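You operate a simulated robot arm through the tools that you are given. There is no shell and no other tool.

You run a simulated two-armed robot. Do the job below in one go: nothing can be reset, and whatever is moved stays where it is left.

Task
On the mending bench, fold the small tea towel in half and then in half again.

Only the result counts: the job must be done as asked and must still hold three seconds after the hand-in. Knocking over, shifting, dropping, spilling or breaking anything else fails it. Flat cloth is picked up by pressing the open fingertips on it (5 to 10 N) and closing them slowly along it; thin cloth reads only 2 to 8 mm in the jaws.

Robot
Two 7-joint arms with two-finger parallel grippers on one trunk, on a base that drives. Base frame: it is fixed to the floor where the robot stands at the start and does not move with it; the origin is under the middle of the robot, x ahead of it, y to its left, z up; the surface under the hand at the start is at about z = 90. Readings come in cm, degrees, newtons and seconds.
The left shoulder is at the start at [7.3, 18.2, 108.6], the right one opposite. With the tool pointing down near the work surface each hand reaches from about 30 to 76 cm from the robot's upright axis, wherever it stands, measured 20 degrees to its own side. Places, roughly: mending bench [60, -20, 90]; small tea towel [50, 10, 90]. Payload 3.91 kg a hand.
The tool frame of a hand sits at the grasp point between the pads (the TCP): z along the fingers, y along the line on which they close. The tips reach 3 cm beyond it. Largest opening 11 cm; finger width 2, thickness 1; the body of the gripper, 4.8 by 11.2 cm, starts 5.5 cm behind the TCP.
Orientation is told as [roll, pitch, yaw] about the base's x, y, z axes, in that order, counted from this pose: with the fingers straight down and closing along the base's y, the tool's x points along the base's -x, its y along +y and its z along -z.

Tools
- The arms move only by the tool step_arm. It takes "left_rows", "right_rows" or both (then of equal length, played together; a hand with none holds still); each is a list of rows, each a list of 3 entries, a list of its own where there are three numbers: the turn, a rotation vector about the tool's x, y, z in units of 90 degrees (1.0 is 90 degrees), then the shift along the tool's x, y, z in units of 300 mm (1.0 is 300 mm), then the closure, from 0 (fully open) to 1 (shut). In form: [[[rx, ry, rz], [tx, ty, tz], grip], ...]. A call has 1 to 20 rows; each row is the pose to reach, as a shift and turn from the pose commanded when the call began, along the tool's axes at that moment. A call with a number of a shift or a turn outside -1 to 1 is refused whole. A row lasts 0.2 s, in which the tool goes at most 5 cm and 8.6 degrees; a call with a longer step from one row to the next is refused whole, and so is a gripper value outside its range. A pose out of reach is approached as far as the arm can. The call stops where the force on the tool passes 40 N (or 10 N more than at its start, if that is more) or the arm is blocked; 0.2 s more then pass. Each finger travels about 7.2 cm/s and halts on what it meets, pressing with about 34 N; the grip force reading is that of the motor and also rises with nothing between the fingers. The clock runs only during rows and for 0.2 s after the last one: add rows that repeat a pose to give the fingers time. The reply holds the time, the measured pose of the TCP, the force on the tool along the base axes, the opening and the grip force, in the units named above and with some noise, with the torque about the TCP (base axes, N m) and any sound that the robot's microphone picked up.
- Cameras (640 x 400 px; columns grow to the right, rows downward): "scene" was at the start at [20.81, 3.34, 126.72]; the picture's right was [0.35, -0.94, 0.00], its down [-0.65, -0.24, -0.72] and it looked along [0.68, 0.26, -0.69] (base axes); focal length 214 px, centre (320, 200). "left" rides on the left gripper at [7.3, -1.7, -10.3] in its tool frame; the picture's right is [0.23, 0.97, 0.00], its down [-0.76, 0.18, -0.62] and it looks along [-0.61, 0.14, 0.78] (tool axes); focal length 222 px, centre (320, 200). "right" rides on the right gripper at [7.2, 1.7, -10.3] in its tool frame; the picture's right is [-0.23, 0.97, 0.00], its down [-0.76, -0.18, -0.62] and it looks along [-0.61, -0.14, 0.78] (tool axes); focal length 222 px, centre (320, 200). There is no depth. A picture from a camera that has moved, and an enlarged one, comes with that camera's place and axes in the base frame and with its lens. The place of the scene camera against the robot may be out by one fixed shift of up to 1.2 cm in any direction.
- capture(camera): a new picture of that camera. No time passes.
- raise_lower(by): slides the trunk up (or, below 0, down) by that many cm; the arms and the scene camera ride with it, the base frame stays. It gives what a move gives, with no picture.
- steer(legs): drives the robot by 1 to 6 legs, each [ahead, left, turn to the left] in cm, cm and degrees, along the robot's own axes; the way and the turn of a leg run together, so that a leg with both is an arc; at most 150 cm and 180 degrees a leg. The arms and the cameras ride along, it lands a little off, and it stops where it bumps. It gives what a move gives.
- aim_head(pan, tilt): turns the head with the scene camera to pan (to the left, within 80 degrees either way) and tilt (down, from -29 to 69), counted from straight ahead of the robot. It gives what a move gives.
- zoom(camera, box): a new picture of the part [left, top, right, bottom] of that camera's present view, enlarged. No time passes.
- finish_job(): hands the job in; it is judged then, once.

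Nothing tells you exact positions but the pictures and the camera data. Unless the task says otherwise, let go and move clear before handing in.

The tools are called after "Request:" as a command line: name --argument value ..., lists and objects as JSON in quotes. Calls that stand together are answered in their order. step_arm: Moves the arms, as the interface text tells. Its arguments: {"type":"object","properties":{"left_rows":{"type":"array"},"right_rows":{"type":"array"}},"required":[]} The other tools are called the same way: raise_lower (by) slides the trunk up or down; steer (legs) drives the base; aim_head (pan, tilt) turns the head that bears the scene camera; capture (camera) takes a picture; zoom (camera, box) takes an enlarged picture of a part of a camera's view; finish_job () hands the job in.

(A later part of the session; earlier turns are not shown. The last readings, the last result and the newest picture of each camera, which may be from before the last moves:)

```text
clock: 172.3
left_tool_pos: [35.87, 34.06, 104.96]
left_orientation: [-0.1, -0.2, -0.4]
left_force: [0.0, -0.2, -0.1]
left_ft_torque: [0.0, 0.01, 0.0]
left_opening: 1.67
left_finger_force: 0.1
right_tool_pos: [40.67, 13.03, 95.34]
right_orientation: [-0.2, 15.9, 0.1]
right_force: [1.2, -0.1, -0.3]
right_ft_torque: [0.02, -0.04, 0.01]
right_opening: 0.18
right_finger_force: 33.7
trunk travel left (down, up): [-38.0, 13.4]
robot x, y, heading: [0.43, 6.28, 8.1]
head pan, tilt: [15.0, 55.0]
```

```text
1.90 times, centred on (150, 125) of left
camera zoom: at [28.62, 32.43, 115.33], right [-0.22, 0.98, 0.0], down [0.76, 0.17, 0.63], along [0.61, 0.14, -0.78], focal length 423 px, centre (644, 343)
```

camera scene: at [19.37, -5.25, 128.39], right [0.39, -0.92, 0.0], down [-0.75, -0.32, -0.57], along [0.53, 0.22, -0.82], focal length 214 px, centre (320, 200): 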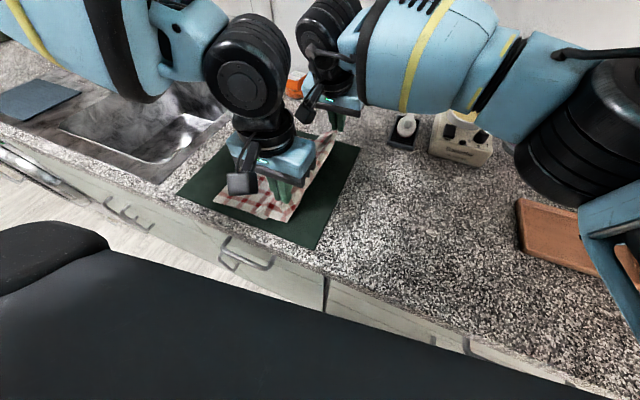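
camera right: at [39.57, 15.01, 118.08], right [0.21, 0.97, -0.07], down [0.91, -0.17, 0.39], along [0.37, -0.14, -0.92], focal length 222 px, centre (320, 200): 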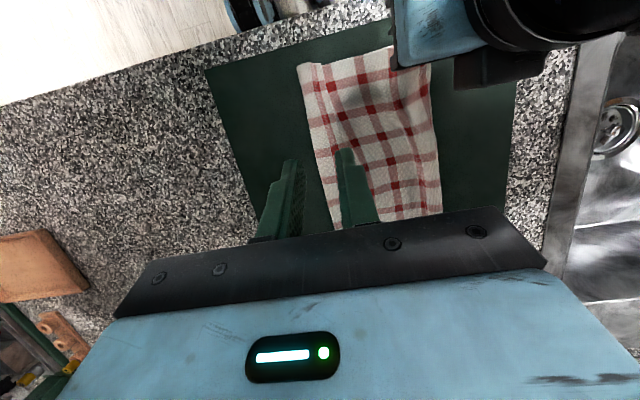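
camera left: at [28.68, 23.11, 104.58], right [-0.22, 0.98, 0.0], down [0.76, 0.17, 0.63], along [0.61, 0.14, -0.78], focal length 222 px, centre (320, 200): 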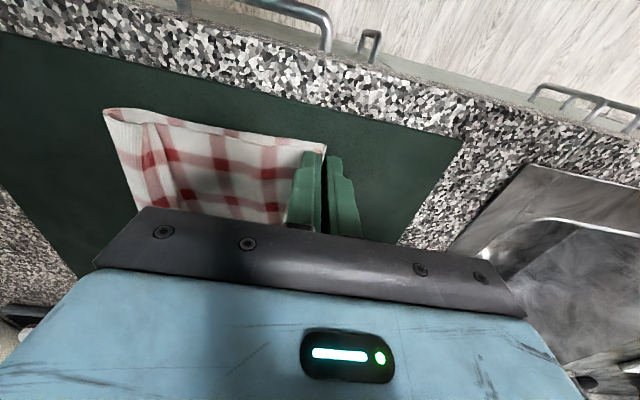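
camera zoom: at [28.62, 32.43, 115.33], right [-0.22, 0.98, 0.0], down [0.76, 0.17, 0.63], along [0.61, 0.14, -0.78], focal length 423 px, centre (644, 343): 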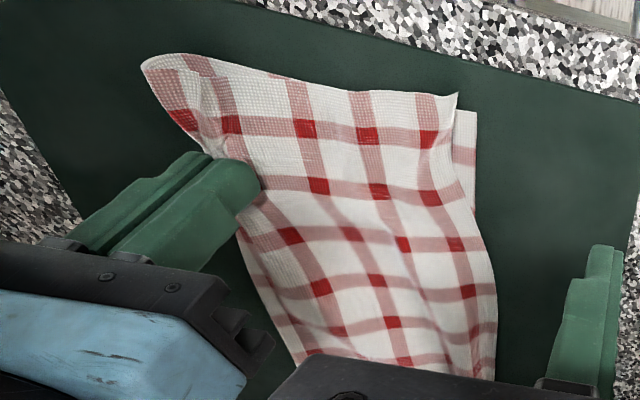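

The near-left corners now match within about 1 cm and the layer lies flat. I'll lower and release the right pinch, then check the whole fold.

Request:
step_arm --right_rows '[[[0, 0, 0], [-0.004, -0.008, 0.015], 1], [[0, 0, 0], [-0.008, -0.016, 0.03], 1], [[0, 0, 0], [-0.012, -0.02, 0.044], 1], [[0, 0, 0], [-0.012, -0.02, 0.044], 0.97], [[0, 0, 0], [-0.012, -0.02, 0.044], 0.94], [[0, 0, 0], [-0.011, -0.02, 0.04], 0.91], [[0, 0, 0], [-0.01, -0.02, 0.036], 0.88], [[0, 0, 0], [-0.006, -0.02, 0.02], 0.86], [[0, 0, 0], [0.01, -0.02, -0.04], 0.86], [[0, 0, 0], [0.04, -0.06, -0.14], 0.86], [[0, 0, 0], [0.07, -0.16, -0.24], 0.86], [[0, 0, 0], [0.09, -0.3, -0.3], 0.86], [[0, 0, 0], [0.1, -0.44, -0.34], 0.86]]'

Request:
zoom --camera "scene" --box '[240, 120, 440, 290]'

Request:
zoom --camera "left" --box '[30, 20, 270, 230]'

```text
clock: 175.1
left_tool_pos: [35.91, 34.0, 104.91]
left_orientation: [0.0, -0.1, -0.4]
left_force: [0.2, -0.5, 0.9]
left_ft_torque: [0.02, -0.01, -0.01]
left_opening: 1.64
left_finger_force: 0.0
right_tool_pos: [40.58, -0.32, 105.86]
right_orientation: [-0.3, 16.0, 0.1]
right_force: [0.2, -0.2, 0.7]
right_ft_torque: [0.0, -0.02, -0.01]
right_opening: 1.5
right_finger_force: 0.0
trunk travel left (down, up): [-38.0, 13.4]
robot x, y, heading: [0.76, 6.0, 8.2]
head pan, tilt: [15.0, 55.0]
```

```text
2.35 times, centred on (340, 205) of scene
camera zoom: at [19.17, 10.8, 128.4], right [0.39, -0.92, 0.0], down [-0.75, -0.32, -0.57], along [0.53, 0.23, -0.82], focal length 505 px, centre (273, 188)
```

zoom: 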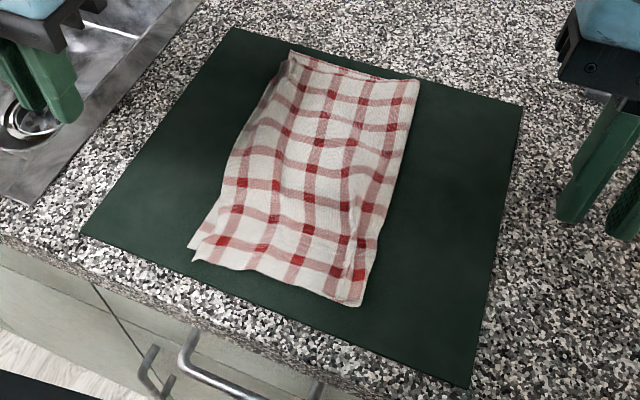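

```text
1.90 times, centred on (150, 125) of left
camera zoom: at [28.65, 32.24, 115.34], right [-0.22, 0.98, 0.0], down [0.76, 0.17, 0.63], along [0.61, 0.14, -0.78], focal length 423 px, centre (644, 343)
```

zoom: 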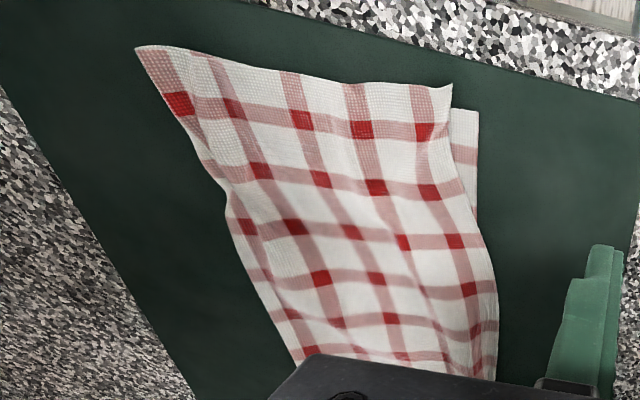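

The first fold is now clean: about 15 cm wide, edges matching within a centimetre. Next is the second fold, near edge over to the far edge. I'll square the base again and bring both hands over the near corners.

Request:
steer --legs '[[0, 0, -8.2], [-0.2, -2.0, 0]]'

Request:
aim_head --pan 15 --tilt 58

Request:
capture --camera "scene"

```text
clock: 176.6
left_tool_pos: [39.36, 26.89, 104.93]
left_orientation: [0.0, -0.2, -8.4]
left_force: [0.5, -0.4, 0.3]
left_ft_torque: [-0.01, -0.02, 0.0]
left_opening: 1.65
left_finger_force: 0.1
right_tool_pos: [39.28, -7.7, 105.92]
right_orientation: [-0.3, 16.0, -7.8]
right_force: [1.5, 0.2, 0.7]
right_ft_torque: [0.01, -0.01, -0.01]
right_opening: 1.54
right_finger_force: 0.0
trunk travel left (down, up): [-38.0, 13.4]
robot x, y, heading: [0.65, 3.6, 0.0]
head pan, tilt: [15.0, 55.0]
```

```text
clock: 177.2
left_tool_pos: [39.4, 26.86, 104.91]
left_orientation: [0.0, -0.1, -8.3]
left_force: [0.0, -0.4, -0.2]
left_ft_torque: [0.02, 0.01, -0.01]
left_opening: 1.67
left_finger_force: 0.1
right_tool_pos: [39.16, -7.6, 105.83]
right_orientation: [-0.3, 16.1, -7.8]
right_force: [0.9, -0.7, -0.5]
right_ft_torque: [0.01, 0.02, -0.01]
right_opening: 1.57
right_finger_force: 0.2
trunk travel left (down, up): [-38.0, 13.4]
robot x, y, heading: [0.41, 3.96, 0.0]
head pan, tilt: [15.0, 58.0]
```

```text
taken
camera scene: at [19.15, 6.21, 128.02], right [0.26, -0.97, 0.0], down [-0.82, -0.22, -0.53], along [0.51, 0.14, -0.85], focal length 214 px, centre (320, 200)
```

scene: 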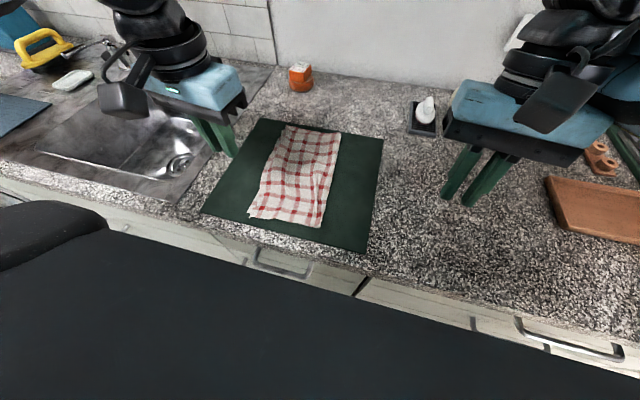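

Request:
step_arm --left_rows '[[[0, 0, -0.016], [0.012, -0.013, 0], 0.82], [[0, 0, -0.031], [0.023, -0.025, 0], 0.78], [[0, 0, -0.047], [0.035, -0.038, 0], 0.74], [[0, 0, -0.063], [0.047, -0.05, 0], 0.7], [[0, 0, -0.079], [0.058, -0.063, 0], 0.68], [[0, 0, -0.094], [0.07, -0.076, 0], 0.68], [[0, 0, -0.11], [0.082, -0.088, 0], 0.68], [[0, 0, -0.1256], [0.093, -0.101, 0], 0.68]]' --right_rows '[[[0.002, -0.022, -0.015], [0.021, 0.074, 0.01], 0.82], [[0.004, -0.045, -0.03], [0.042, 0.149, 0.02], 0.78], [[0.006, -0.067, -0.045], [0.062, 0.223, 0.031], 0.74], [[0.009, -0.089, -0.06], [0.083, 0.297, 0.041], 0.7], [[0.011, -0.111, -0.075], [0.104, 0.371, 0.051], 0.68], [[0.013, -0.134, -0.09], [0.125, 0.446, 0.061], 0.68], [[0.015, -0.156, -0.105], [0.145, 0.52, 0.072], 0.68], [[0.017, -0.178, -0.12], [0.166, 0.594, 0.082], 0.68]]'

Request:
zoom --camera "left" --box '[160, 20, 480, 240]'

Request:
zoom --camera "right" --box '[160, 20, 480, 240]'

Request:
capture --camera "scene"

```text
clock: 179.0
left_tool_pos: [36.12, 24.38, 104.87]
left_orientation: [-0.1, -0.1, 3.0]
left_force: [-0.4, 1.2, 0.3]
left_ft_torque: [-0.03, -0.02, 0.02]
left_opening: 3.5
left_finger_force: 0.0
right_tool_pos: [36.24, 10.86, 104.88]
right_orientation: [-0.3, -0.1, 3.1]
right_force: [-0.9, 0.7, -0.2]
right_ft_torque: [-0.02, -0.04, 0.01]
right_opening: 3.5
right_finger_force: 0.1
trunk travel left (down, up): [-38.0, 13.4]
robot x, y, heading: [0.5, 4.05, 0.1]
head pan, tilt: [15.0, 58.0]
```

```text
1.82 times, centred on (320, 130) of left
camera zoom: at [28.97, 22.22, 115.27], right [-0.28, 0.96, 0.0], down [0.75, 0.22, 0.63], along [0.6, 0.17, -0.78], focal length 404 px, centre (320, 327)
```

zoom: 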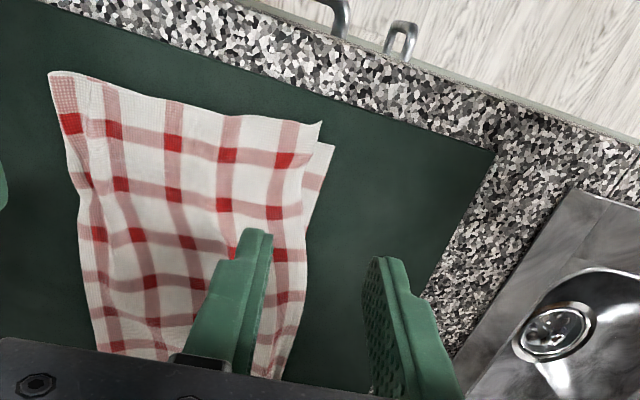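

```text
1.82 times, centred on (320, 130) of right
camera zoom: at [28.81, 12.15, 115.15], right [0.17, 0.98, -0.01], down [0.77, -0.13, 0.62], along [0.61, -0.11, -0.78], focal length 404 px, centre (320, 327)
```

zoom: 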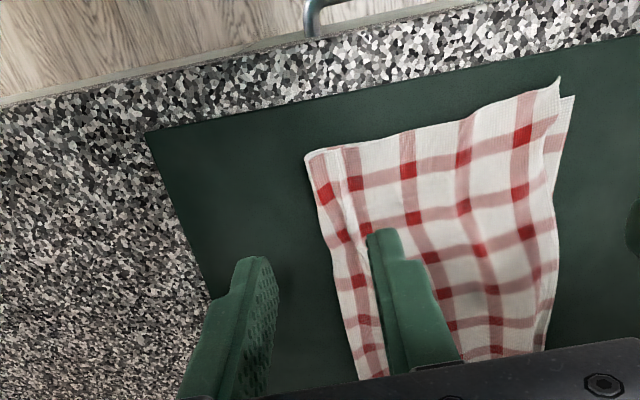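

```text
taken
camera scene: at [19.12, 6.28, 128.03], right [0.26, -0.97, 0.0], down [-0.82, -0.22, -0.53], along [0.51, 0.14, -0.85], focal length 214 px, centre (320, 200)
```

scene: 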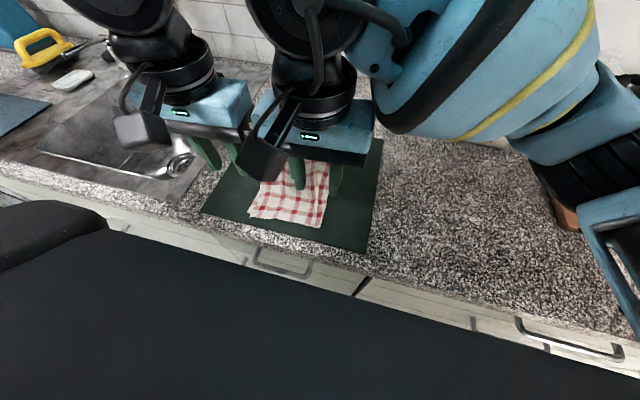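

The near-left corners are at (33.9, 23.5) top and (34.9, 24.6) bottom, and the crease corner is at (35.2, 10.2). Lowering both hands so their fingers straddle the stack's left edge and crease.

Request:
step_arm --left_rows '[[[0, 0, 0], [0, -0.006, 0.06], 0.68], [[0, 0, 0], [0, -0.012, 0.12], 0.68], [[0, 0, 0], [0, -0.0195, 0.18], 0.68], [[0, 0, 0], [-0.002, -0.0195, 0.24], 0.68], [[0, 0, 0], [-0.002, -0.0195, 0.3], 0.68], [[0, 0, 0], [-0.002, -0.0195, 0.335], 0.68], [[0, 0, 0], [-0.002, -0.0195, 0.35], 0.68]]' --right_rows '[[[0, 0, 0], [0, 0, 0.06], 0.68], [[0, 0, 0], [0, 0, 0.12], 0.68], [[0, 0, 0], [0, 0, 0.18], 0.68], [[0, 0, 0], [0, 0, 0.24], 0.68], [[0, 0, 0], [0, 0, 0.3], 0.68], [[0, 0, 0], [0, 0, 0.335], 0.68], [[0, 0, 0], [0, 0, 0.35], 0.68]]'

Request:
zoom --camera "left" --box '[200, 60, 440, 240]'

Request:
zoom --camera "right" --box '[200, 60, 440, 240]'

```text
clock: 180.6
left_tool_pos: [36.23, 23.7, 94.32]
left_orientation: [-0.2, -0.2, 2.9]
left_force: [-0.2, -0.6, 0.2]
left_ft_torque: [-0.01, 0.02, -0.03]
left_opening: 3.51
left_finger_force: 0.1
right_tool_pos: [36.21, 10.69, 94.16]
right_orientation: [-0.3, 0.0, 3.0]
right_force: [0.2, 0.1, -0.2]
right_ft_torque: [-0.01, 0.06, 0.02]
right_opening: 3.53
right_finger_force: 0.1
trunk travel left (down, up): [-38.0, 13.4]
robot x, y, heading: [0.51, 4.05, 0.2]
head pan, tilt: [15.0, 58.0]
```

```text
2.22 times, centred on (320, 150) of left
camera zoom: at [29.08, 21.53, 104.77], right [-0.28, 0.96, 0.0], down [0.75, 0.22, 0.63], along [0.6, 0.17, -0.78], focal length 494 px, centre (320, 311)
```

zoom: 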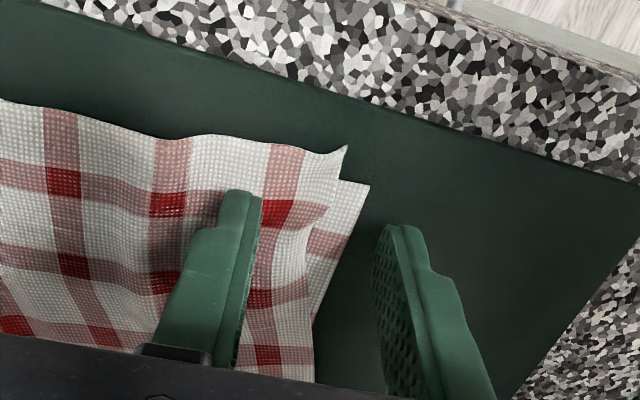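

```text
2.22 times, centred on (320, 150) of right
camera zoom: at [28.85, 11.93, 104.44], right [0.17, 0.98, -0.01], down [0.77, -0.13, 0.62], along [0.61, -0.11, -0.78], focal length 494 px, centre (320, 311)
```

zoom: 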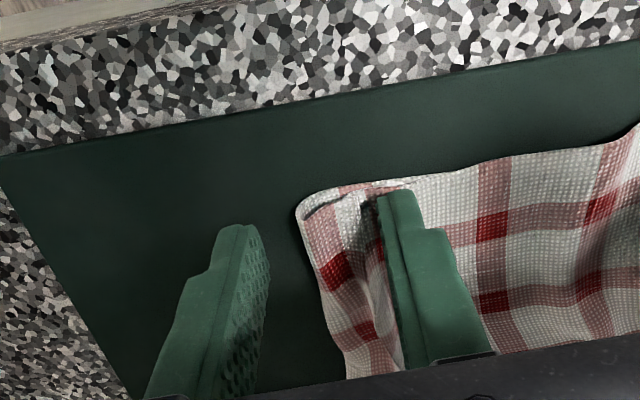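

The inner finger would meet the stack first, so I'll roll each hand about 6° outward so the outer fingertips reach the mat and scoop under both layers. Then press lightly.

Request:
step_arm --left_rows '[[[0.022, 0, 0], [0, 0.003, 0], 0.68], [[0.045, 0, 0], [0, 0.007, 0], 0.68], [[0.067, 0, 0], [0, 0.01, 0], 0.68], [[0.067, 0, 0], [0, 0.01, 0.008], 0.68], [[0.067, 0, 0], [0, 0.01, 0.015], 0.68]]' --right_rows '[[[-0.022, 0, 0], [0, -0.003, 0], 0.68], [[-0.045, 0, 0], [0, -0.007, 0], 0.68], [[-0.067, 0, 0], [0, -0.01, 0], 0.68], [[-0.067, 0, 0], [0, -0.01, 0.005], 0.68], [[-0.067, 0, 0], [0, -0.01, 0.01], 0.68]]'

Request:
step_arm --left_rows '[[[0, 0, 0], [0, 0, 0.004], 0.68], [[0, 0, 0], [0, 0, 0.007], 0.68], [[0, 0, 0], [0, 0, 0.007], 0.68]]' --right_rows '[[[0, 0, 0], [0, 0, 0.004], 0.68], [[0, 0, 0], [0, 0, 0.007], 0.68], [[0, 0, 0], [0, 0, 0.007], 0.68]]'

```text
clock: 181.8
left_tool_pos: [36.22, 24.03, 93.9]
left_orientation: [-6.2, -0.2, 3.0]
left_force: [0.0, -0.9, 0.0]
left_ft_torque: [-0.01, -0.02, 0.01]
left_opening: 3.52
left_finger_force: 0.0
right_tool_pos: [36.19, 10.42, 93.98]
right_orientation: [5.8, 0.0, 3.2]
right_force: [0.1, 0.0, 0.4]
right_ft_torque: [-0.02, 0.01, -0.02]
right_opening: 3.5
right_finger_force: 0.1
trunk travel left (down, up): [-38.0, 13.4]
robot x, y, heading: [0.44, 4.17, -0.1]
head pan, tilt: [15.0, 58.0]
```

```text
clock: 182.6
left_tool_pos: [36.33, 24.02, 93.63]
left_orientation: [-6.2, -0.1, 2.9]
left_force: [-0.6, 0.1, -0.8]
left_ft_torque: [-0.01, -0.01, 0.0]
left_opening: 3.5
left_finger_force: 0.0
right_tool_pos: [36.28, 10.38, 93.85]
right_orientation: [5.8, 0.0, 3.1]
right_force: [0.1, 0.0, -0.3]
right_ft_torque: [0.02, 0.0, -0.01]
right_opening: 3.52
right_finger_force: 0.0
trunk travel left (down, up): [-38.0, 13.4]
robot x, y, heading: [0.38, 3.83, 0.1]
head pan, tilt: [15.0, 58.0]
```

Request:
step_arm --left_rows '[[[0, 0, 0], [0, 0, 0.003], 0.68], [[0, 0, 0], [0, 0, 0.006], 0.68], [[0, 0, 0], [0, 0, 0.006], 0.68], [[0, 0, 0], [0, 0, 0.006], 0.68]]' --right_rows '[[[0, 0, 0], [0, 0, 0.004], 0.68], [[0, 0, 0], [0, 0, 0.008], 0.68], [[0, 0, 0], [0, 0, 0.008], 0.68], [[0, 0, 0], [0, 0, 0.008], 0.68]]'

```text
clock: 183.6
left_tool_pos: [36.27, 23.9, 93.65]
left_orientation: [-6.1, -0.4, 2.9]
left_force: [-3.5, 2.6, 21.5]
left_ft_torque: [0.63, 0.21, 0.06]
left_opening: 3.51
left_finger_force: 0.0
right_tool_pos: [36.25, 10.48, 93.7]
right_orientation: [5.7, -0.2, 3.1]
right_force: [4.7, 0.0, 14.6]
right_ft_torque: [-0.36, -0.09, 0.13]
right_opening: 3.45
right_finger_force: 0.1
trunk travel left (down, up): [-38.0, 13.4]
robot x, y, heading: [0.33, 3.7, 0.1]
head pan, tilt: [15.0, 58.0]
```

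The load is on the outer fingertips, touching the mat as intended. Easing slightly and closing slowly on both sides.

Request:
step_arm --left_rows '[[[0, 0, 0], [0, 0, -0.003], 0.7], [[0, 0, 0], [0, 0, -0.003], 0.72], [[0, 0, 0], [0, 0, -0.003], 0.74], [[0, 0, 0], [0, 0, -0.003], 0.76], [[0, 0, 0], [0, 0, -0.003], 0.78], [[0, 0, 0], [0, 0, -0.003], 0.8], [[0, 0, 0], [0, 0, -0.003], 0.82], [[0, 0, 0], [0, 0, -0.003], 0.84], [[0, 0, 0], [0, 0, -0.003], 0.86], [[0, 0, 0], [0, 0, -0.003], 0.88], [[0, 0, 0], [0, 0, -0.003], 0.9], [[0, 0, 0], [0, 0, -0.003], 0.92], [[0, 0, 0], [0, 0, -0.003], 0.94], [[0, 0, 0], [0, 0, -0.003], 0.96], [[0, 0, 0], [0, 0, -0.003], 0.98], [[0, 0, 0], [0, 0, -0.003], 1.0], [[0, 0, 0], [0, 0, -0.003], 1.0], [[0, 0, 0], [0, 0, -0.003], 1.0]]' --right_rows '[[[0, 0, 0], [0, 0, -0.001], 0.7], [[0, 0, 0], [0, 0, -0.001], 0.72], [[0, 0, 0], [0, 0, -0.001], 0.74], [[0, 0, 0], [0, 0, -0.001], 0.76], [[0, 0, 0], [0, 0, -0.001], 0.78], [[0, 0, 0], [0, 0, -0.001], 0.8], [[0, 0, 0], [0, 0, -0.001], 0.82], [[0, 0, 0], [0, 0, -0.001], 0.84], [[0, 0, 0], [0, 0, -0.001], 0.86], [[0, 0, 0], [0, 0, -0.001], 0.88], [[0, 0, 0], [0, 0, -0.001], 0.9], [[0, 0, 0], [0, 0, -0.001], 0.92], [[0, 0, 0], [0, 0, -0.001], 0.94], [[0, 0, 0], [0, 0, -0.001], 0.96], [[0, 0, 0], [0, 0, -0.001], 0.98], [[0, 0, 0], [0, 0, -0.001], 1.0], [[0, 0, 0], [0, 0, -0.001], 1.0], [[0, 0, 0], [0, 0, -0.001], 1.0]]'

Request:
zoom --camera "left" --box '[160, 40, 440, 240]'

Request:
zoom --camera "right" --box '[200, 40, 480, 240]'

```text
clock: 185.3
left_tool_pos: [36.22, 23.93, 93.64]
left_orientation: [-6.2, -0.3, 3.0]
left_force: [0.2, -0.7, -0.1]
left_ft_torque: [-0.02, 0.0, 0.02]
left_opening: 1.72
left_finger_force: 0.2
right_tool_pos: [36.36, 10.19, 93.64]
right_orientation: [5.4, 0.1, 3.0]
right_force: [-0.4, -5.2, 6.6]
right_ft_torque: [-0.27, 0.01, -0.04]
right_opening: 1.95
right_finger_force: 1.7
trunk travel left (down, up): [-38.0, 13.4]
robot x, y, heading: [0.48, 4.13, -0.0]
head pan, tilt: [15.0, 58.0]
stopped in row 8 (right hand): the force on the tool passed its limit at 41 N (the readings are from after the stop); the commanded pose is now the measured one
```

```text
2.00 times, centred on (300, 140) of left
camera zoom: at [29.01, 22.94, 104.1], right [-0.28, 0.96, -0.11], down [0.75, 0.28, 0.6], along [0.61, 0.09, -0.79], focal length 444 px, centre (360, 320)
```

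zoom: 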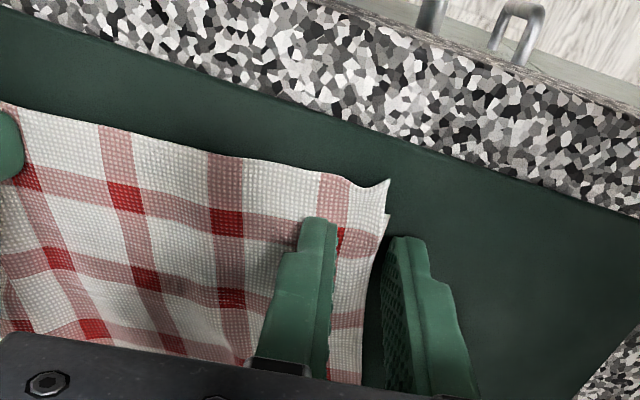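

```text
2.00 times, centred on (340, 140) of right
camera zoom: at [28.94, 10.61, 103.99], right [0.18, 0.98, 0.09], down [0.77, -0.19, 0.6], along [0.61, -0.04, -0.79], focal length 444 px, centre (280, 320)
```

zoom: 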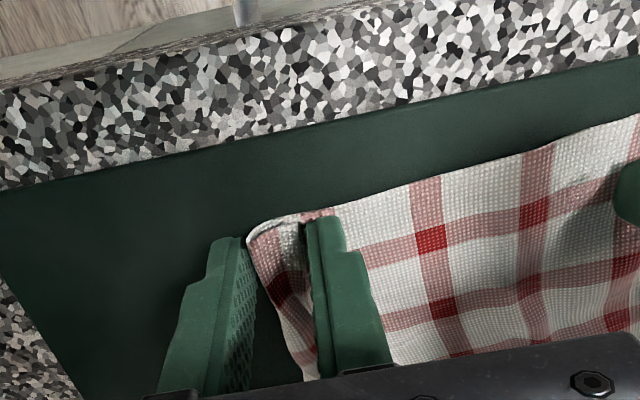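

The right side briefly pressed too hard and paused midway; both grips are partly closed and well placed. Continuing to close gently.

Request:
step_arm --left_rows '[[[0, 0, 0], [0, 0, 0.002], 0.85], [[0, 0, 0], [0, 0, 0.002], 0.865], [[0, 0, 0], [0, 0, 0.002], 0.88], [[0, 0, 0], [0, 0, 0.002], 0.895], [[0, 0, 0], [0, 0, 0.002], 0.91], [[0, 0, 0], [0, 0, 0.002], 0.925], [[0, 0, 0], [0, 0, 0.002], 0.94], [[0, 0, 0], [0, 0, 0.002], 0.955], [[0, 0, 0], [0, 0, 0.002], 0.97], [[0, 0, 0], [0, 0, 0.002], 0.985], [[0, 0, 0], [0, 0, 0.002], 1.0], [[0, 0, 0], [0, 0, 0.002], 1.0], [[0, 0, 0], [0, 0, 0.002], 1.0]]' --right_rows '[[[0, 0, 0], [0, 0, -0.001], 0.83], [[0, 0, 0], [0, 0, -0.001], 0.845], [[0, 0, 0], [0, 0, -0.001], 0.86], [[0, 0, 0], [0, 0, -0.001], 0.875], [[0, 0, 0], [0, 0, -0.001], 0.89], [[0, 0, 0], [0, 0, -0.001], 0.905], [[0, 0, 0], [0, 0, -0.001], 0.92], [[0, 0, 0], [0, 0, -0.001], 0.935], [[0, 0, 0], [0, 0, -0.001], 0.95], [[0, 0, 0], [0, 0, -0.001], 0.97], [[0, 0, 0], [0, 0, -0.001], 1.0], [[0, 0, 0], [0, 0, -0.001], 1.0], [[0, 0, 0], [0, 0, -0.001], 1.0]]'

Request:
zoom --camera "left" --box '[160, 40, 440, 240]'

Request:
zoom --camera "right" --box '[200, 40, 480, 240]'

```text
clock: 188.2
left_tool_pos: [36.28, 23.79, 93.6]
left_orientation: [-6.2, -0.3, 3.0]
left_force: [0.4, -6.2, 13.8]
left_ft_torque: [-0.25, -0.04, -0.03]
left_opening: 0.21
left_finger_force: 33.7
right_tool_pos: [36.26, 10.32, 93.66]
right_orientation: [5.5, -0.1, 3.1]
right_force: [0.1, 9.7, 6.3]
right_ft_torque: [0.3, -0.01, 0.07]
right_opening: 0.32
right_finger_force: 34.1
trunk travel left (down, up): [-38.0, 13.4]
robot x, y, heading: [0.25, 4.07, 0.2]
head pan, tilt: [15.0, 58.0]
```

```text
2.00 times, centred on (300, 140) of left
camera zoom: at [29.03, 22.88, 104.06], right [-0.28, 0.96, -0.11], down [0.75, 0.28, 0.6], along [0.61, 0.09, -0.79], focal length 444 px, centre (360, 320)
```

zoom: 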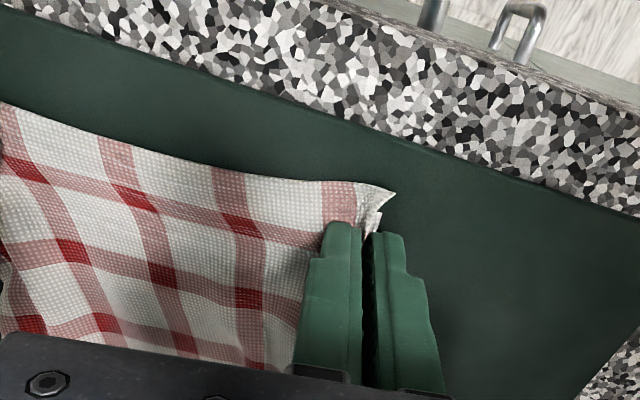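

```text
2.00 times, centred on (340, 140) of right
camera zoom: at [28.88, 10.6, 104.07], right [0.17, 0.98, 0.09], down [0.77, -0.2, 0.6], along [0.61, -0.03, -0.79], focal length 444 px, centre (280, 320)
```

zoom: 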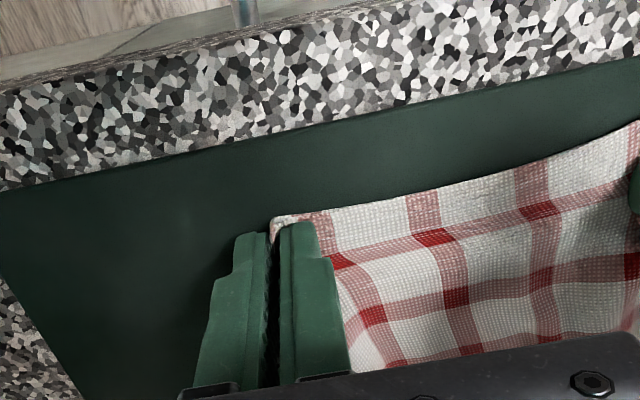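

Request:
step_arm --left_rows '[[[0, 0, 0], [0, -0.004, -0.022], 1], [[0, 0, 0], [0, -0.008, -0.044], 1], [[0, 0, 0], [0, -0.012, -0.066], 1], [[0, 0, 0], [0, -0.015, -0.083], 1]]' --right_rows '[[[0, 0, 0], [0, 0.003, -0.022], 1], [[0, 0, 0], [0, 0.006, -0.044], 1], [[0, 0, 0], [0, 0.009, -0.066], 1], [[0, 0, 0], [0, 0.012, -0.083], 1]]'

Request:
zoom --camera "left" --box '[100, 20, 440, 240]'

Request:
zoom --camera "right" --box '[200, 20, 540, 240]'

Request:
zoom --camera "scene" --box '[190, 110, 400, 260]'

```text
clock: 189.2
left_tool_pos: [36.33, 23.81, 96.07]
left_orientation: [-6.1, -0.3, 2.8]
left_force: [-0.5, -2.8, 0.6]
left_ft_torque: [-0.06, 0.01, -0.02]
left_opening: 0.23
left_finger_force: 33.9
right_tool_pos: [36.15, 10.43, 96.14]
right_orientation: [5.4, -0.2, 3.0]
right_force: [1.0, 2.7, 0.3]
right_ft_torque: [0.1, 0.02, 0.04]
right_opening: 0.3
right_finger_force: 34.0
trunk travel left (down, up): [-38.0, 13.4]
robot x, y, heading: [0.26, 4.26, -0.0]
head pan, tilt: [15.0, 58.0]
```

```text
1.82 times, centred on (270, 130) of left
camera zoom: at [29.09, 22.76, 106.59], right [-0.28, 0.96, -0.1], down [0.75, 0.28, 0.6], along [0.61, 0.09, -0.79], focal length 404 px, centre (411, 327)
```

zoom: 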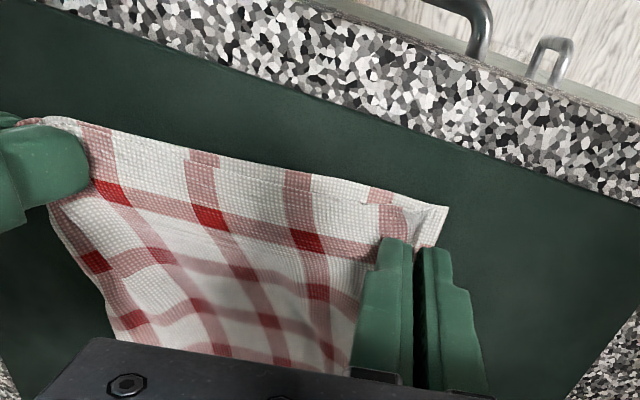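

```text
1.82 times, centred on (370, 130) of right
camera zoom: at [28.93, 10.76, 106.6], right [0.18, 0.98, 0.09], down [0.77, -0.19, 0.6], along [0.61, -0.04, -0.79], focal length 404 px, centre (229, 327)
```

zoom: 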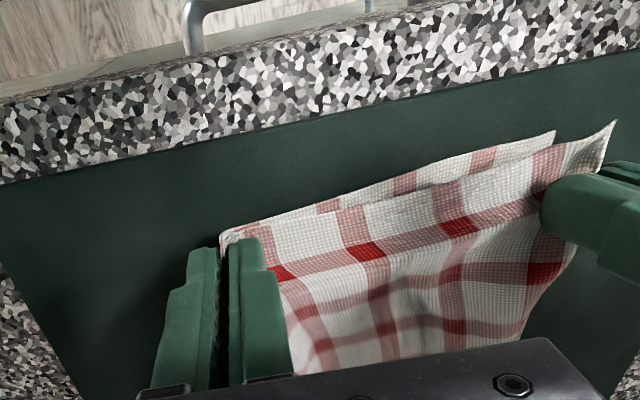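

```text
2.67 times, centred on (295, 185) of scene
camera zoom: at [19.14, 6.21, 128.02], right [0.26, -0.97, 0.0], down [-0.82, -0.22, -0.53], along [0.51, 0.14, -0.85], focal length 572 px, centre (387, 240)
```

zoom: 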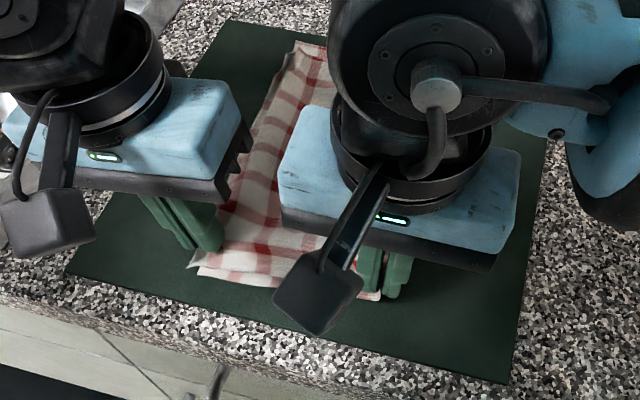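

The right hand seems to hold both layers, but the left caught only the top one; the lower corner is still on the mat at about (35, 24.3). I'll set both down, release the left and regrasp so its outer finger scoops under both edges.

Request:
step_arm --left_rows '[[[0, 0, 0], [0, 0.006, 0.03], 1], [[0, 0, 0], [0, 0.011, 0.06], 1], [[0, 0, 0], [0, 0.014, 0.075], 1], [[0, 0, 0], [0, 0.014, 0.077], 0.97], [[0, 0, 0], [0, 0.014, 0.077], 0.94], [[0, 0, 0], [0, 0.014, 0.075], 0.91], [[0, 0, 0], [0, 0.014, 0.073], 0.88], [[0, 0, 0], [0, 0.014, 0.06], 0.85], [[0, 0, 0], [0, 0.005, -0.02], 0.82], [[0, 0, 0], [0, 0.0, -0.1], 0.75], [[0, 0, 0], [0, 0.0, -0.18], 0.68], [[0, 0, 0], [0, 0.03, -0.24], 0.68]]' --right_rows '[[[0, 0, 0], [0, -0.002, 0.02], 1], [[0, 0, 0], [0, -0.004, 0.04], 1], [[0, 0, 0], [0, -0.006, 0.06], 1], [[0, 0, 0], [0, -0.006, 0.065], 1], [[0, 0, 0], [0, -0.006, 0.065], 1], [[0, 0, 0], [0, -0.006, 0.065], 1], [[0, 0, 0], [0, -0.006, 0.065], 1], [[0, 0, 0], [0, -0.006, 0.065], 1], [[0, 0, 0], [0, -0.006, 0.065], 1], [[0, 0, 0], [0, -0.006, 0.065], 1], [[0, 0, 0], [0, -0.006, 0.065], 1], [[0, 0, 0], [0, -0.006, 0.065], 1]]'

Request:
zoom --camera "left" --box '[100, 20, 440, 240]'

Request:
zoom --camera "right" --box '[200, 20, 540, 240]'

```text
clock: 191.8
left_tool_pos: [36.18, 25.18, 103.16]
left_orientation: [-6.2, -0.2, 2.9]
left_force: [-0.7, -0.3, -0.2]
left_ft_torque: [-0.03, 0.01, -0.01]
left_opening: 3.52
left_finger_force: 0.1
right_tool_pos: [36.3, 10.51, 94.1]
right_orientation: [5.4, 0.1, 2.9]
right_force: [0.6, 0.4, -0.2]
right_ft_torque: [0.0, -0.01, -0.02]
right_opening: 0.3
right_finger_force: 33.9
trunk travel left (down, up): [-38.0, 13.4]
robot x, y, heading: [0.39, 4.5, 0.2]
head pan, tilt: [15.0, 58.0]
```

```text
1.82 times, centred on (270, 130) of left
camera zoom: at [28.96, 24.34, 113.61], right [-0.28, 0.96, -0.11], down [0.75, 0.28, 0.6], along [0.61, 0.09, -0.79], focal length 404 px, centre (411, 327)
```

zoom: 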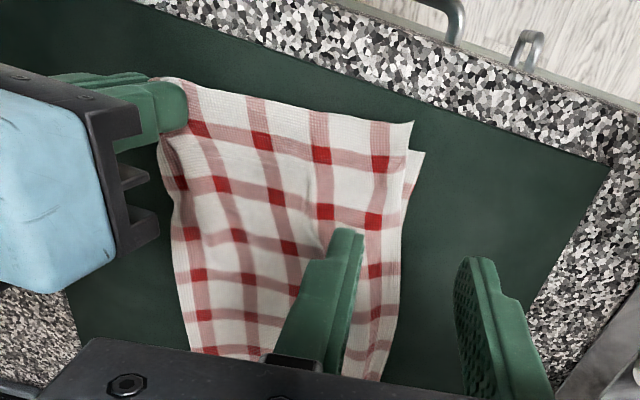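

```text
1.82 times, centred on (370, 130) of right
camera zoom: at [29.02, 10.79, 104.58], right [0.18, 0.98, 0.09], down [0.77, -0.19, 0.6], along [0.61, -0.03, -0.79], focal length 404 px, centre (229, 327)
```

zoom: 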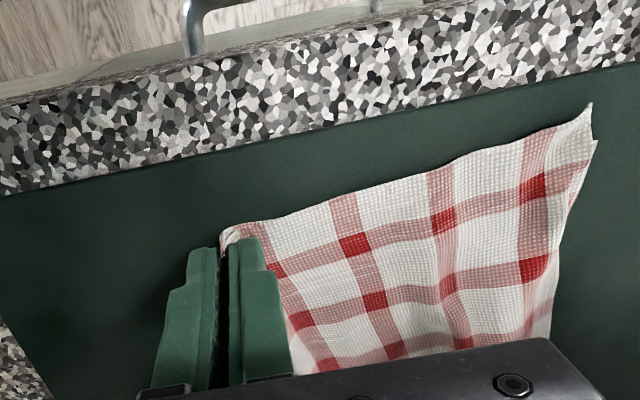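

Request:
step_arm --left_rows '[[[-0.01, 0, 0], [0, -0.004, 0.06], 0.68], [[-0.02, 0, 0], [0, -0.008, 0.12], 0.68], [[-0.03, 0, 0], [0, -0.012, 0.18], 0.68], [[-0.035, 0, 0], [0, -0.016, 0.24], 0.68], [[-0.035, 0, 0], [0, -0.018, 0.285], 0.68], [[-0.035, 0, 0], [0, -0.018, 0.305], 0.68]]'

Request:
step_arm --left_rows '[[[0, 0, 0], [0, 0, 0.005], 0.68], [[0, 0, 0], [0, 0, 0.01], 0.68], [[0, 0, 0], [0, 0, 0.01], 0.68]]'

Request:
zoom --camera "left" --box '[200, 60, 440, 240]'

```text
clock: 193.2
left_tool_pos: [36.24, 23.85, 94.0]
left_orientation: [-2.9, -0.3, 2.9]
left_force: [-0.1, -0.3, -0.4]
left_ft_torque: [0.04, 0.01, 0.01]
left_opening: 3.52
left_finger_force: 0.0
right_tool_pos: [36.37, 10.47, 94.18]
right_orientation: [5.4, 0.0, 3.0]
right_force: [-1.2, -0.1, 1.3]
right_ft_torque: [0.02, 0.02, -0.01]
right_opening: 0.29
right_finger_force: 34.0
trunk travel left (down, up): [-38.0, 13.4]
robot x, y, heading: [0.26, 4.11, 0.2]
head pan, tilt: [15.0, 58.0]
```

```text
clock: 193.9
left_tool_pos: [36.36, 23.93, 93.79]
left_orientation: [-3.0, -0.3, 2.8]
left_force: [-0.9, -0.2, -0.3]
left_ft_torque: [0.02, 0.0, 0.0]
left_opening: 3.53
left_finger_force: 0.0
right_tool_pos: [36.34, 10.5, 94.16]
right_orientation: [5.4, 0.0, 2.9]
right_force: [0.1, -0.2, 0.1]
right_ft_torque: [-0.02, -0.01, -0.02]
right_opening: 0.3
right_finger_force: 34.4
trunk travel left (down, up): [-38.0, 13.4]
robot x, y, heading: [0.7, 4.18, 0.3]
head pan, tilt: [15.0, 58.0]
```

```text
2.22 times, centred on (320, 150) of left
camera zoom: at [29.1, 22.33, 104.17], right [-0.28, 0.96, -0.05], down [0.75, 0.25, 0.62], along [0.6, 0.13, -0.79], focal length 494 px, centre (320, 311)
```

zoom: 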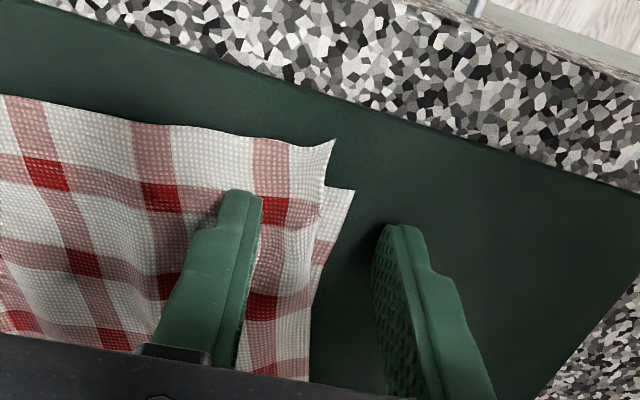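

Request:
step_arm --left_rows '[[[0, 0, 0], [0, 0, 0.004], 0.68], [[0, 0, 0], [0, 0, 0.007], 0.68], [[0, 0, 0], [0, 0, 0.007], 0.68]]'

Request:
step_arm --left_rows '[[[0, 0, 0], [0, 0, 0.003], 0.68], [[0, 0, 0], [0, 0, 0.003], 0.68], [[0, 0, 0], [0, 0, 0.003], 0.68]]'

```text
clock: 194.8
left_tool_pos: [36.3, 23.79, 93.46]
left_orientation: [-3.0, -0.1, 3.0]
left_force: [-1.8, 2.1, 5.5]
left_ft_torque: [0.11, 0.05, -0.02]
left_opening: 3.52
left_finger_force: 0.3
right_tool_pos: [36.46, 10.52, 94.14]
right_orientation: [5.3, 0.1, 3.0]
right_force: [0.0, -0.2, 0.2]
right_ft_torque: [0.0, 0.0, 0.01]
right_opening: 0.31
right_finger_force: 33.7
trunk travel left (down, up): [-38.0, 13.4]
robot x, y, heading: [0.09, 4.2, -0.1]
head pan, tilt: [15.0, 58.0]
```

```text
clock: 195.6
left_tool_pos: [36.27, 23.85, 93.31]
left_orientation: [-3.0, -0.3, 2.8]
left_force: [-3.4, 3.3, 18.4]
left_ft_torque: [0.52, 0.19, 0.06]
left_opening: 3.57
left_finger_force: 0.1
right_tool_pos: [36.26, 10.46, 94.22]
right_orientation: [5.3, -0.1, 3.1]
right_force: [-0.1, 0.7, -0.3]
right_ft_torque: [-0.01, 0.0, 0.02]
right_opening: 0.29
right_finger_force: 34.2
trunk travel left (down, up): [-38.0, 13.4]
robot x, y, heading: [0.67, 4.05, -0.2]
head pan, tilt: [15.0, 58.0]
```

Outer fingertip firmly on the mat. Closing in small stages and watching the force.

Request:
step_arm --left_rows '[[[0, 0, 0], [0, 0, -0.001], 0.7], [[0, 0, 0], [0, 0, -0.001], 0.72], [[0, 0, 0], [0, 0, -0.0015], 0.74], [[0, 0, 0], [0, 0, -0.0015], 0.76], [[0, 0, 0], [0, 0, -0.0015], 0.78]]'

Request:
zoom --camera "left" --box '[200, 60, 440, 240]'

```text
clock: 196.8
left_tool_pos: [36.29, 23.83, 93.6]
left_orientation: [-3.0, -0.2, 2.9]
left_force: [-0.4, -0.2, 0.9]
left_ft_torque: [-0.01, 0.01, 0.01]
left_opening: 2.45
left_finger_force: 0.1
right_tool_pos: [36.32, 10.45, 94.11]
right_orientation: [5.3, -0.1, 3.0]
right_force: [0.2, 0.7, -0.4]
right_ft_torque: [0.03, 0.03, 0.01]
right_opening: 0.31
right_finger_force: 33.8
trunk travel left (down, up): [-38.0, 13.4]
robot x, y, heading: [0.31, 4.02, -0.1]
head pan, tilt: [15.0, 58.0]
```

```text
2.22 times, centred on (320, 150) of left
camera zoom: at [29.08, 22.25, 104.03], right [-0.28, 0.96, -0.05], down [0.75, 0.25, 0.62], along [0.6, 0.13, -0.79], focal length 494 px, centre (320, 311)
```

zoom: 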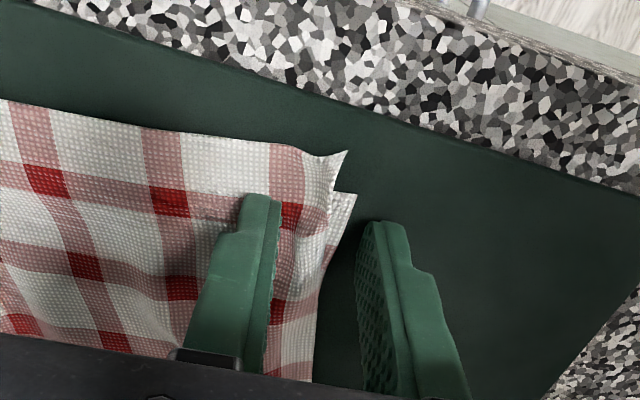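

Request:
step_arm --left_rows '[[[0, 0, 0], [0, 0, 0.002], 0.78], [[0, 0, 0], [0, 0, 0.003], 0.78], [[0, 0, 0], [0, 0, 0.003], 0.78]]'

```text
clock: 197.6
left_tool_pos: [36.23, 23.72, 93.49]
left_orientation: [-3.1, -0.2, 3.0]
left_force: [-1.2, -0.4, 6.5]
left_ft_torque: [-0.11, 0.02, -0.01]
left_opening: 2.4
left_finger_force: 0.2
right_tool_pos: [36.25, 10.47, 94.13]
right_orientation: [5.3, 0.0, 3.0]
right_force: [0.3, 0.0, 0.2]
right_ft_torque: [-0.01, 0.02, 0.02]
right_opening: 0.3
right_finger_force: 34.0
trunk travel left (down, up): [-38.0, 13.4]
robot x, y, heading: [0.43, 3.8, 0.1]
head pan, tilt: [15.0, 58.0]
```

Request:
step_arm --left_rows '[[[0.022, 0, 0], [0, 0.003, -0.002], 0.78], [[0.044, 0, 0], [0, 0.007, -0.002], 0.78], [[0.055, 0, 0], [0, 0.009, 0.0], 0.78], [[0.055, 0, 0], [0, 0.009, 0.003], 0.78], [[0.055, 0, 0], [0, 0.009, 0.003], 0.78]]'

```text
clock: 198.7
left_tool_pos: [36.26, 24.05, 93.69]
left_orientation: [-8.0, -0.5, 2.9]
left_force: [-6.1, 1.0, 20.9]
left_ft_torque: [0.44, 0.34, 0.09]
left_opening: 2.34
left_finger_force: 0.0
right_tool_pos: [36.14, 10.46, 94.16]
right_orientation: [5.4, -0.1, 3.1]
right_force: [-0.4, -0.7, -1.1]
right_ft_torque: [-0.04, 0.01, 0.01]
right_opening: 0.32
right_finger_force: 34.1
trunk travel left (down, up): [-38.0, 13.4]
robot x, y, heading: [0.6, 4.04, 0.3]
head pan, tilt: [15.0, 58.0]
stopped in row 5 (left hand): the force on the tool passed its limit at 41 N (the readings are from after the stop); the commanded pose is now the measured one
```

Request:
step_arm --left_rows '[[[0, 0, 0], [0, 0, -0.001], 0.81], [[0, 0, 0], [0, 0, -0.001], 0.84], [[0, 0, 0], [0, 0, -0.0005], 0.87], [[0, 0, 0], [0, 0, 0], 0.9], [[0, 0, 0], [0, 0, 0], 0.93], [[0, 0, 0], [0, 0, 0], 0.96], [[0, 0, 0], [0, 0, 0], 1.0], [[0, 0, 0], [0, 0, 0], 1.0], [[0, 0, 0], [0, 0, 0], 1.0]]'

Request:
zoom --camera "left" --box '[200, 60, 440, 240]'

```text
clock: 199.6
left_tool_pos: [36.27, 24.37, 93.58]
left_orientation: [-7.6, -0.5, 3.0]
left_force: [-7.4, 12.5, 22.5]
left_ft_torque: [0.7, 0.37, 0.07]
left_opening: 1.57
left_finger_force: 4.5
right_tool_pos: [36.24, 10.6, 94.18]
right_orientation: [5.4, -0.1, 3.1]
right_force: [0.8, 0.1, -0.9]
right_ft_torque: [-0.02, 0.01, 0.01]
right_opening: 0.29
right_finger_force: 34.0
trunk travel left (down, up): [-38.0, 13.4]
robot x, y, heading: [0.27, 3.9, 0.1]
head pan, tilt: [15.0, 58.0]
stopped in row 4 (left hand): the force on the tool passed its limit at 43 N (the readings are from after the stop); the commanded pose is now the measured one
```

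```text
2.22 times, centred on (320, 150) of left
camera zoom: at [28.96, 23.68, 104.08], right [-0.28, 0.95, -0.13], down [0.74, 0.3, 0.6], along [0.61, 0.07, -0.79], focal length 494 px, centre (320, 311)
```

zoom: 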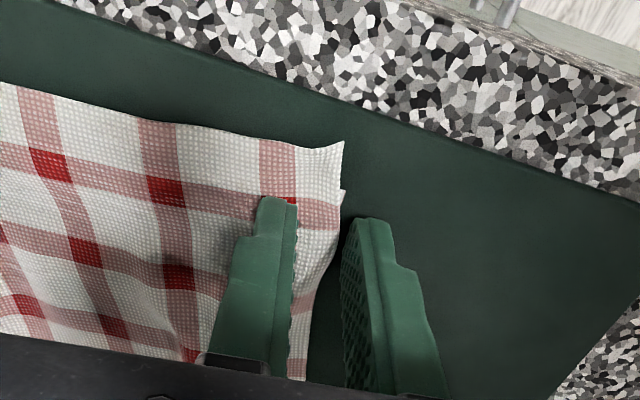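

Request:
step_arm --left_rows '[[[0, 0, 0], [0, 0, -0.003], 0.86], [[0, 0, 0], [0, 0, -0.003], 0.87], [[0, 0, 0], [0, 0, -0.003], 0.88], [[0, 0, 0], [0, 0, -0.003], 0.89], [[0, 0, 0], [0, 0, -0.003], 0.9]]'

Request:
zoom --camera "left" --box '[200, 60, 440, 240]'

```text
clock: 200.8
left_tool_pos: [36.53, 24.17, 93.55]
left_orientation: [-7.9, -0.6, 3.0]
left_force: [-0.3, -0.9, 0.2]
left_ft_torque: [0.02, 0.01, 0.03]
left_opening: 1.11
left_finger_force: 0.3
right_tool_pos: [36.36, 10.51, 94.09]
right_orientation: [5.4, 0.1, 3.1]
right_force: [0.0, -0.4, -0.6]
right_ft_torque: [-0.05, 0.0, 0.01]
right_opening: 0.3
right_finger_force: 33.5
trunk travel left (down, up): [-38.0, 13.4]
robot x, y, heading: [0.34, 4.09, -0.1]
head pan, tilt: [15.0, 58.0]
```

```text
2.22 times, centred on (320, 150) of left
camera zoom: at [29.17, 23.54, 104.13], right [-0.28, 0.95, -0.13], down [0.74, 0.3, 0.6], along [0.61, 0.07, -0.79], focal length 494 px, centre (320, 311)
```

zoom: 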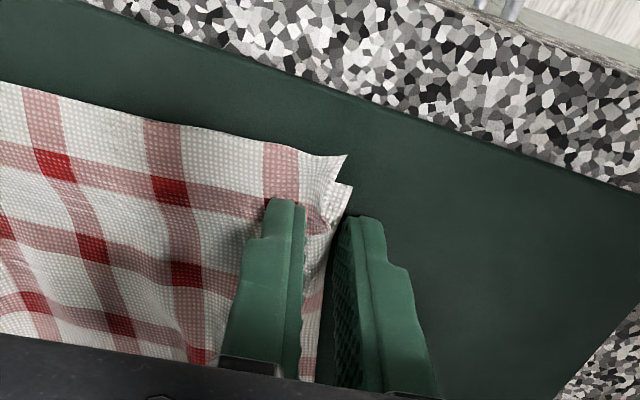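

Request:
step_arm --left_rows '[[[0, 0, 0], [0, 0, 0.001], 0.91], [[0, 0, 0], [0, 0, 0.002], 0.92], [[0, 0, 0], [0, 0, 0.002], 0.93], [[0, 0, 0], [0, 0, 0.002], 0.94], [[0, 0, 0], [0, 0, 0.002], 0.955], [[0, 0, 0], [0, 0, 0.002], 0.97], [[0, 0, 0], [0, 0, 0.002], 0.985], [[0, 0, 0], [0, 0, 0.002], 1.0], [[0, 0, 0], [0, 0, 0.002], 1.0], [[0, 0, 0], [0, 0, 0.002], 1.0]]'

Request:
zoom --camera "left" --box '[200, 60, 440, 240]'

```text
clock: 203.0
left_tool_pos: [36.41, 24.19, 93.72]
left_orientation: [-7.8, -0.5, 3.0]
left_force: [0.5, -4.5, 4.6]
left_ft_torque: [-0.17, -0.07, 0.0]
left_opening: 0.21
left_finger_force: 33.9
right_tool_pos: [36.4, 10.44, 94.23]
right_orientation: [5.5, 0.1, 3.1]
right_force: [0.3, 2.7, 0.3]
right_ft_torque: [0.09, -0.02, 0.06]
right_opening: 0.33
right_finger_force: 34.3
trunk travel left (down, up): [-38.0, 13.4]
robot x, y, heading: [0.61, 3.82, 0.3]
head pan, tilt: [15.0, 58.0]
```

```text
2.22 times, centred on (320, 150) of left
camera zoom: at [29.13, 23.54, 104.17], right [-0.28, 0.95, -0.13], down [0.74, 0.3, 0.6], along [0.61, 0.07, -0.79], focal length 494 px, centre (320, 311)
```

zoom: 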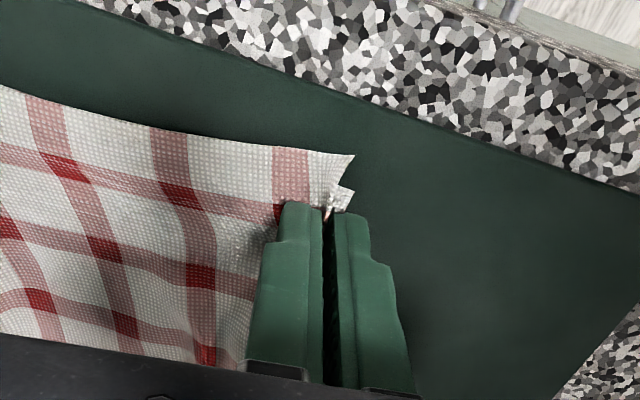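

Request:
step_arm --left_rows '[[[0, 0, 0], [0, -0.004, -0.02], 1], [[0, 0, 0], [0, -0.008, -0.04], 1], [[0, 0, 0], [0, -0.011, -0.06], 1], [[0, 0, 0], [0, -0.013, -0.08], 1]]' --right_rows '[[[0, 0, 0], [0, 0.003, -0.018], 1], [[0, 0, 0], [0, 0.005, -0.036], 1], [[0, 0, 0], [0, 0.008, -0.054], 1], [[0, 0, 0], [0, 0.01, -0.065], 1]]'

Request:
zoom --camera "left" --box '[100, 20, 440, 240]'

Request:
zoom --camera "right" --box '[200, 20, 540, 240]'

```text
clock: 204.0
left_tool_pos: [36.41, 24.21, 95.93]
left_orientation: [-7.8, -0.5, 2.9]
left_force: [0.2, -1.5, -0.3]
left_ft_torque: [-0.03, -0.02, 0.01]
left_opening: 0.18
left_finger_force: 33.5
right_tool_pos: [36.4, 10.59, 96.26]
right_orientation: [5.5, 0.0, 3.2]
right_force: [0.0, 2.7, -0.4]
right_ft_torque: [0.08, -0.01, 0.0]
right_opening: 0.29
right_finger_force: 33.7
trunk travel left (down, up): [-38.0, 13.4]
robot x, y, heading: [0.4, 3.85, 0.0]
head pan, tilt: [15.0, 58.0]
```

```text
1.82 times, centred on (270, 130) of left
camera zoom: at [29.13, 23.48, 106.49], right [-0.27, 0.95, -0.13], down [0.74, 0.3, 0.6], along [0.61, 0.07, -0.79], focal length 404 px, centre (411, 327)
```

zoom: 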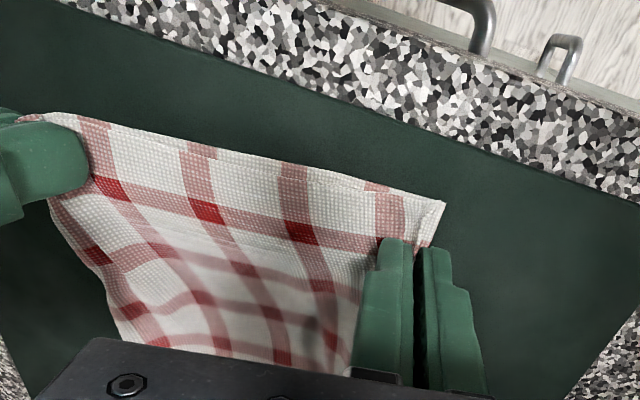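

```text
1.82 times, centred on (370, 130) of right
camera zoom: at [29.07, 10.89, 106.64], right [0.17, 0.98, 0.09], down [0.77, -0.19, 0.6], along [0.61, -0.03, -0.79], focal length 404 px, centre (229, 327)
```

zoom: 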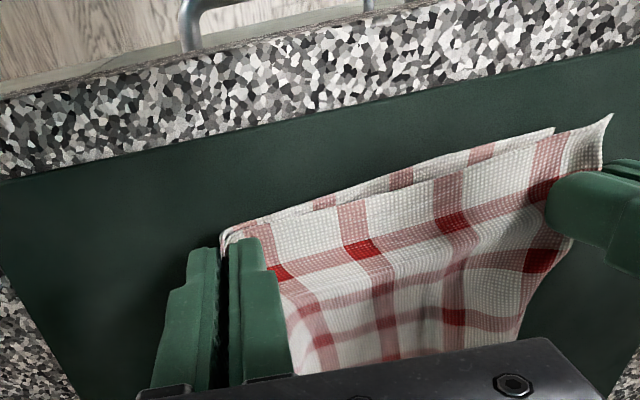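

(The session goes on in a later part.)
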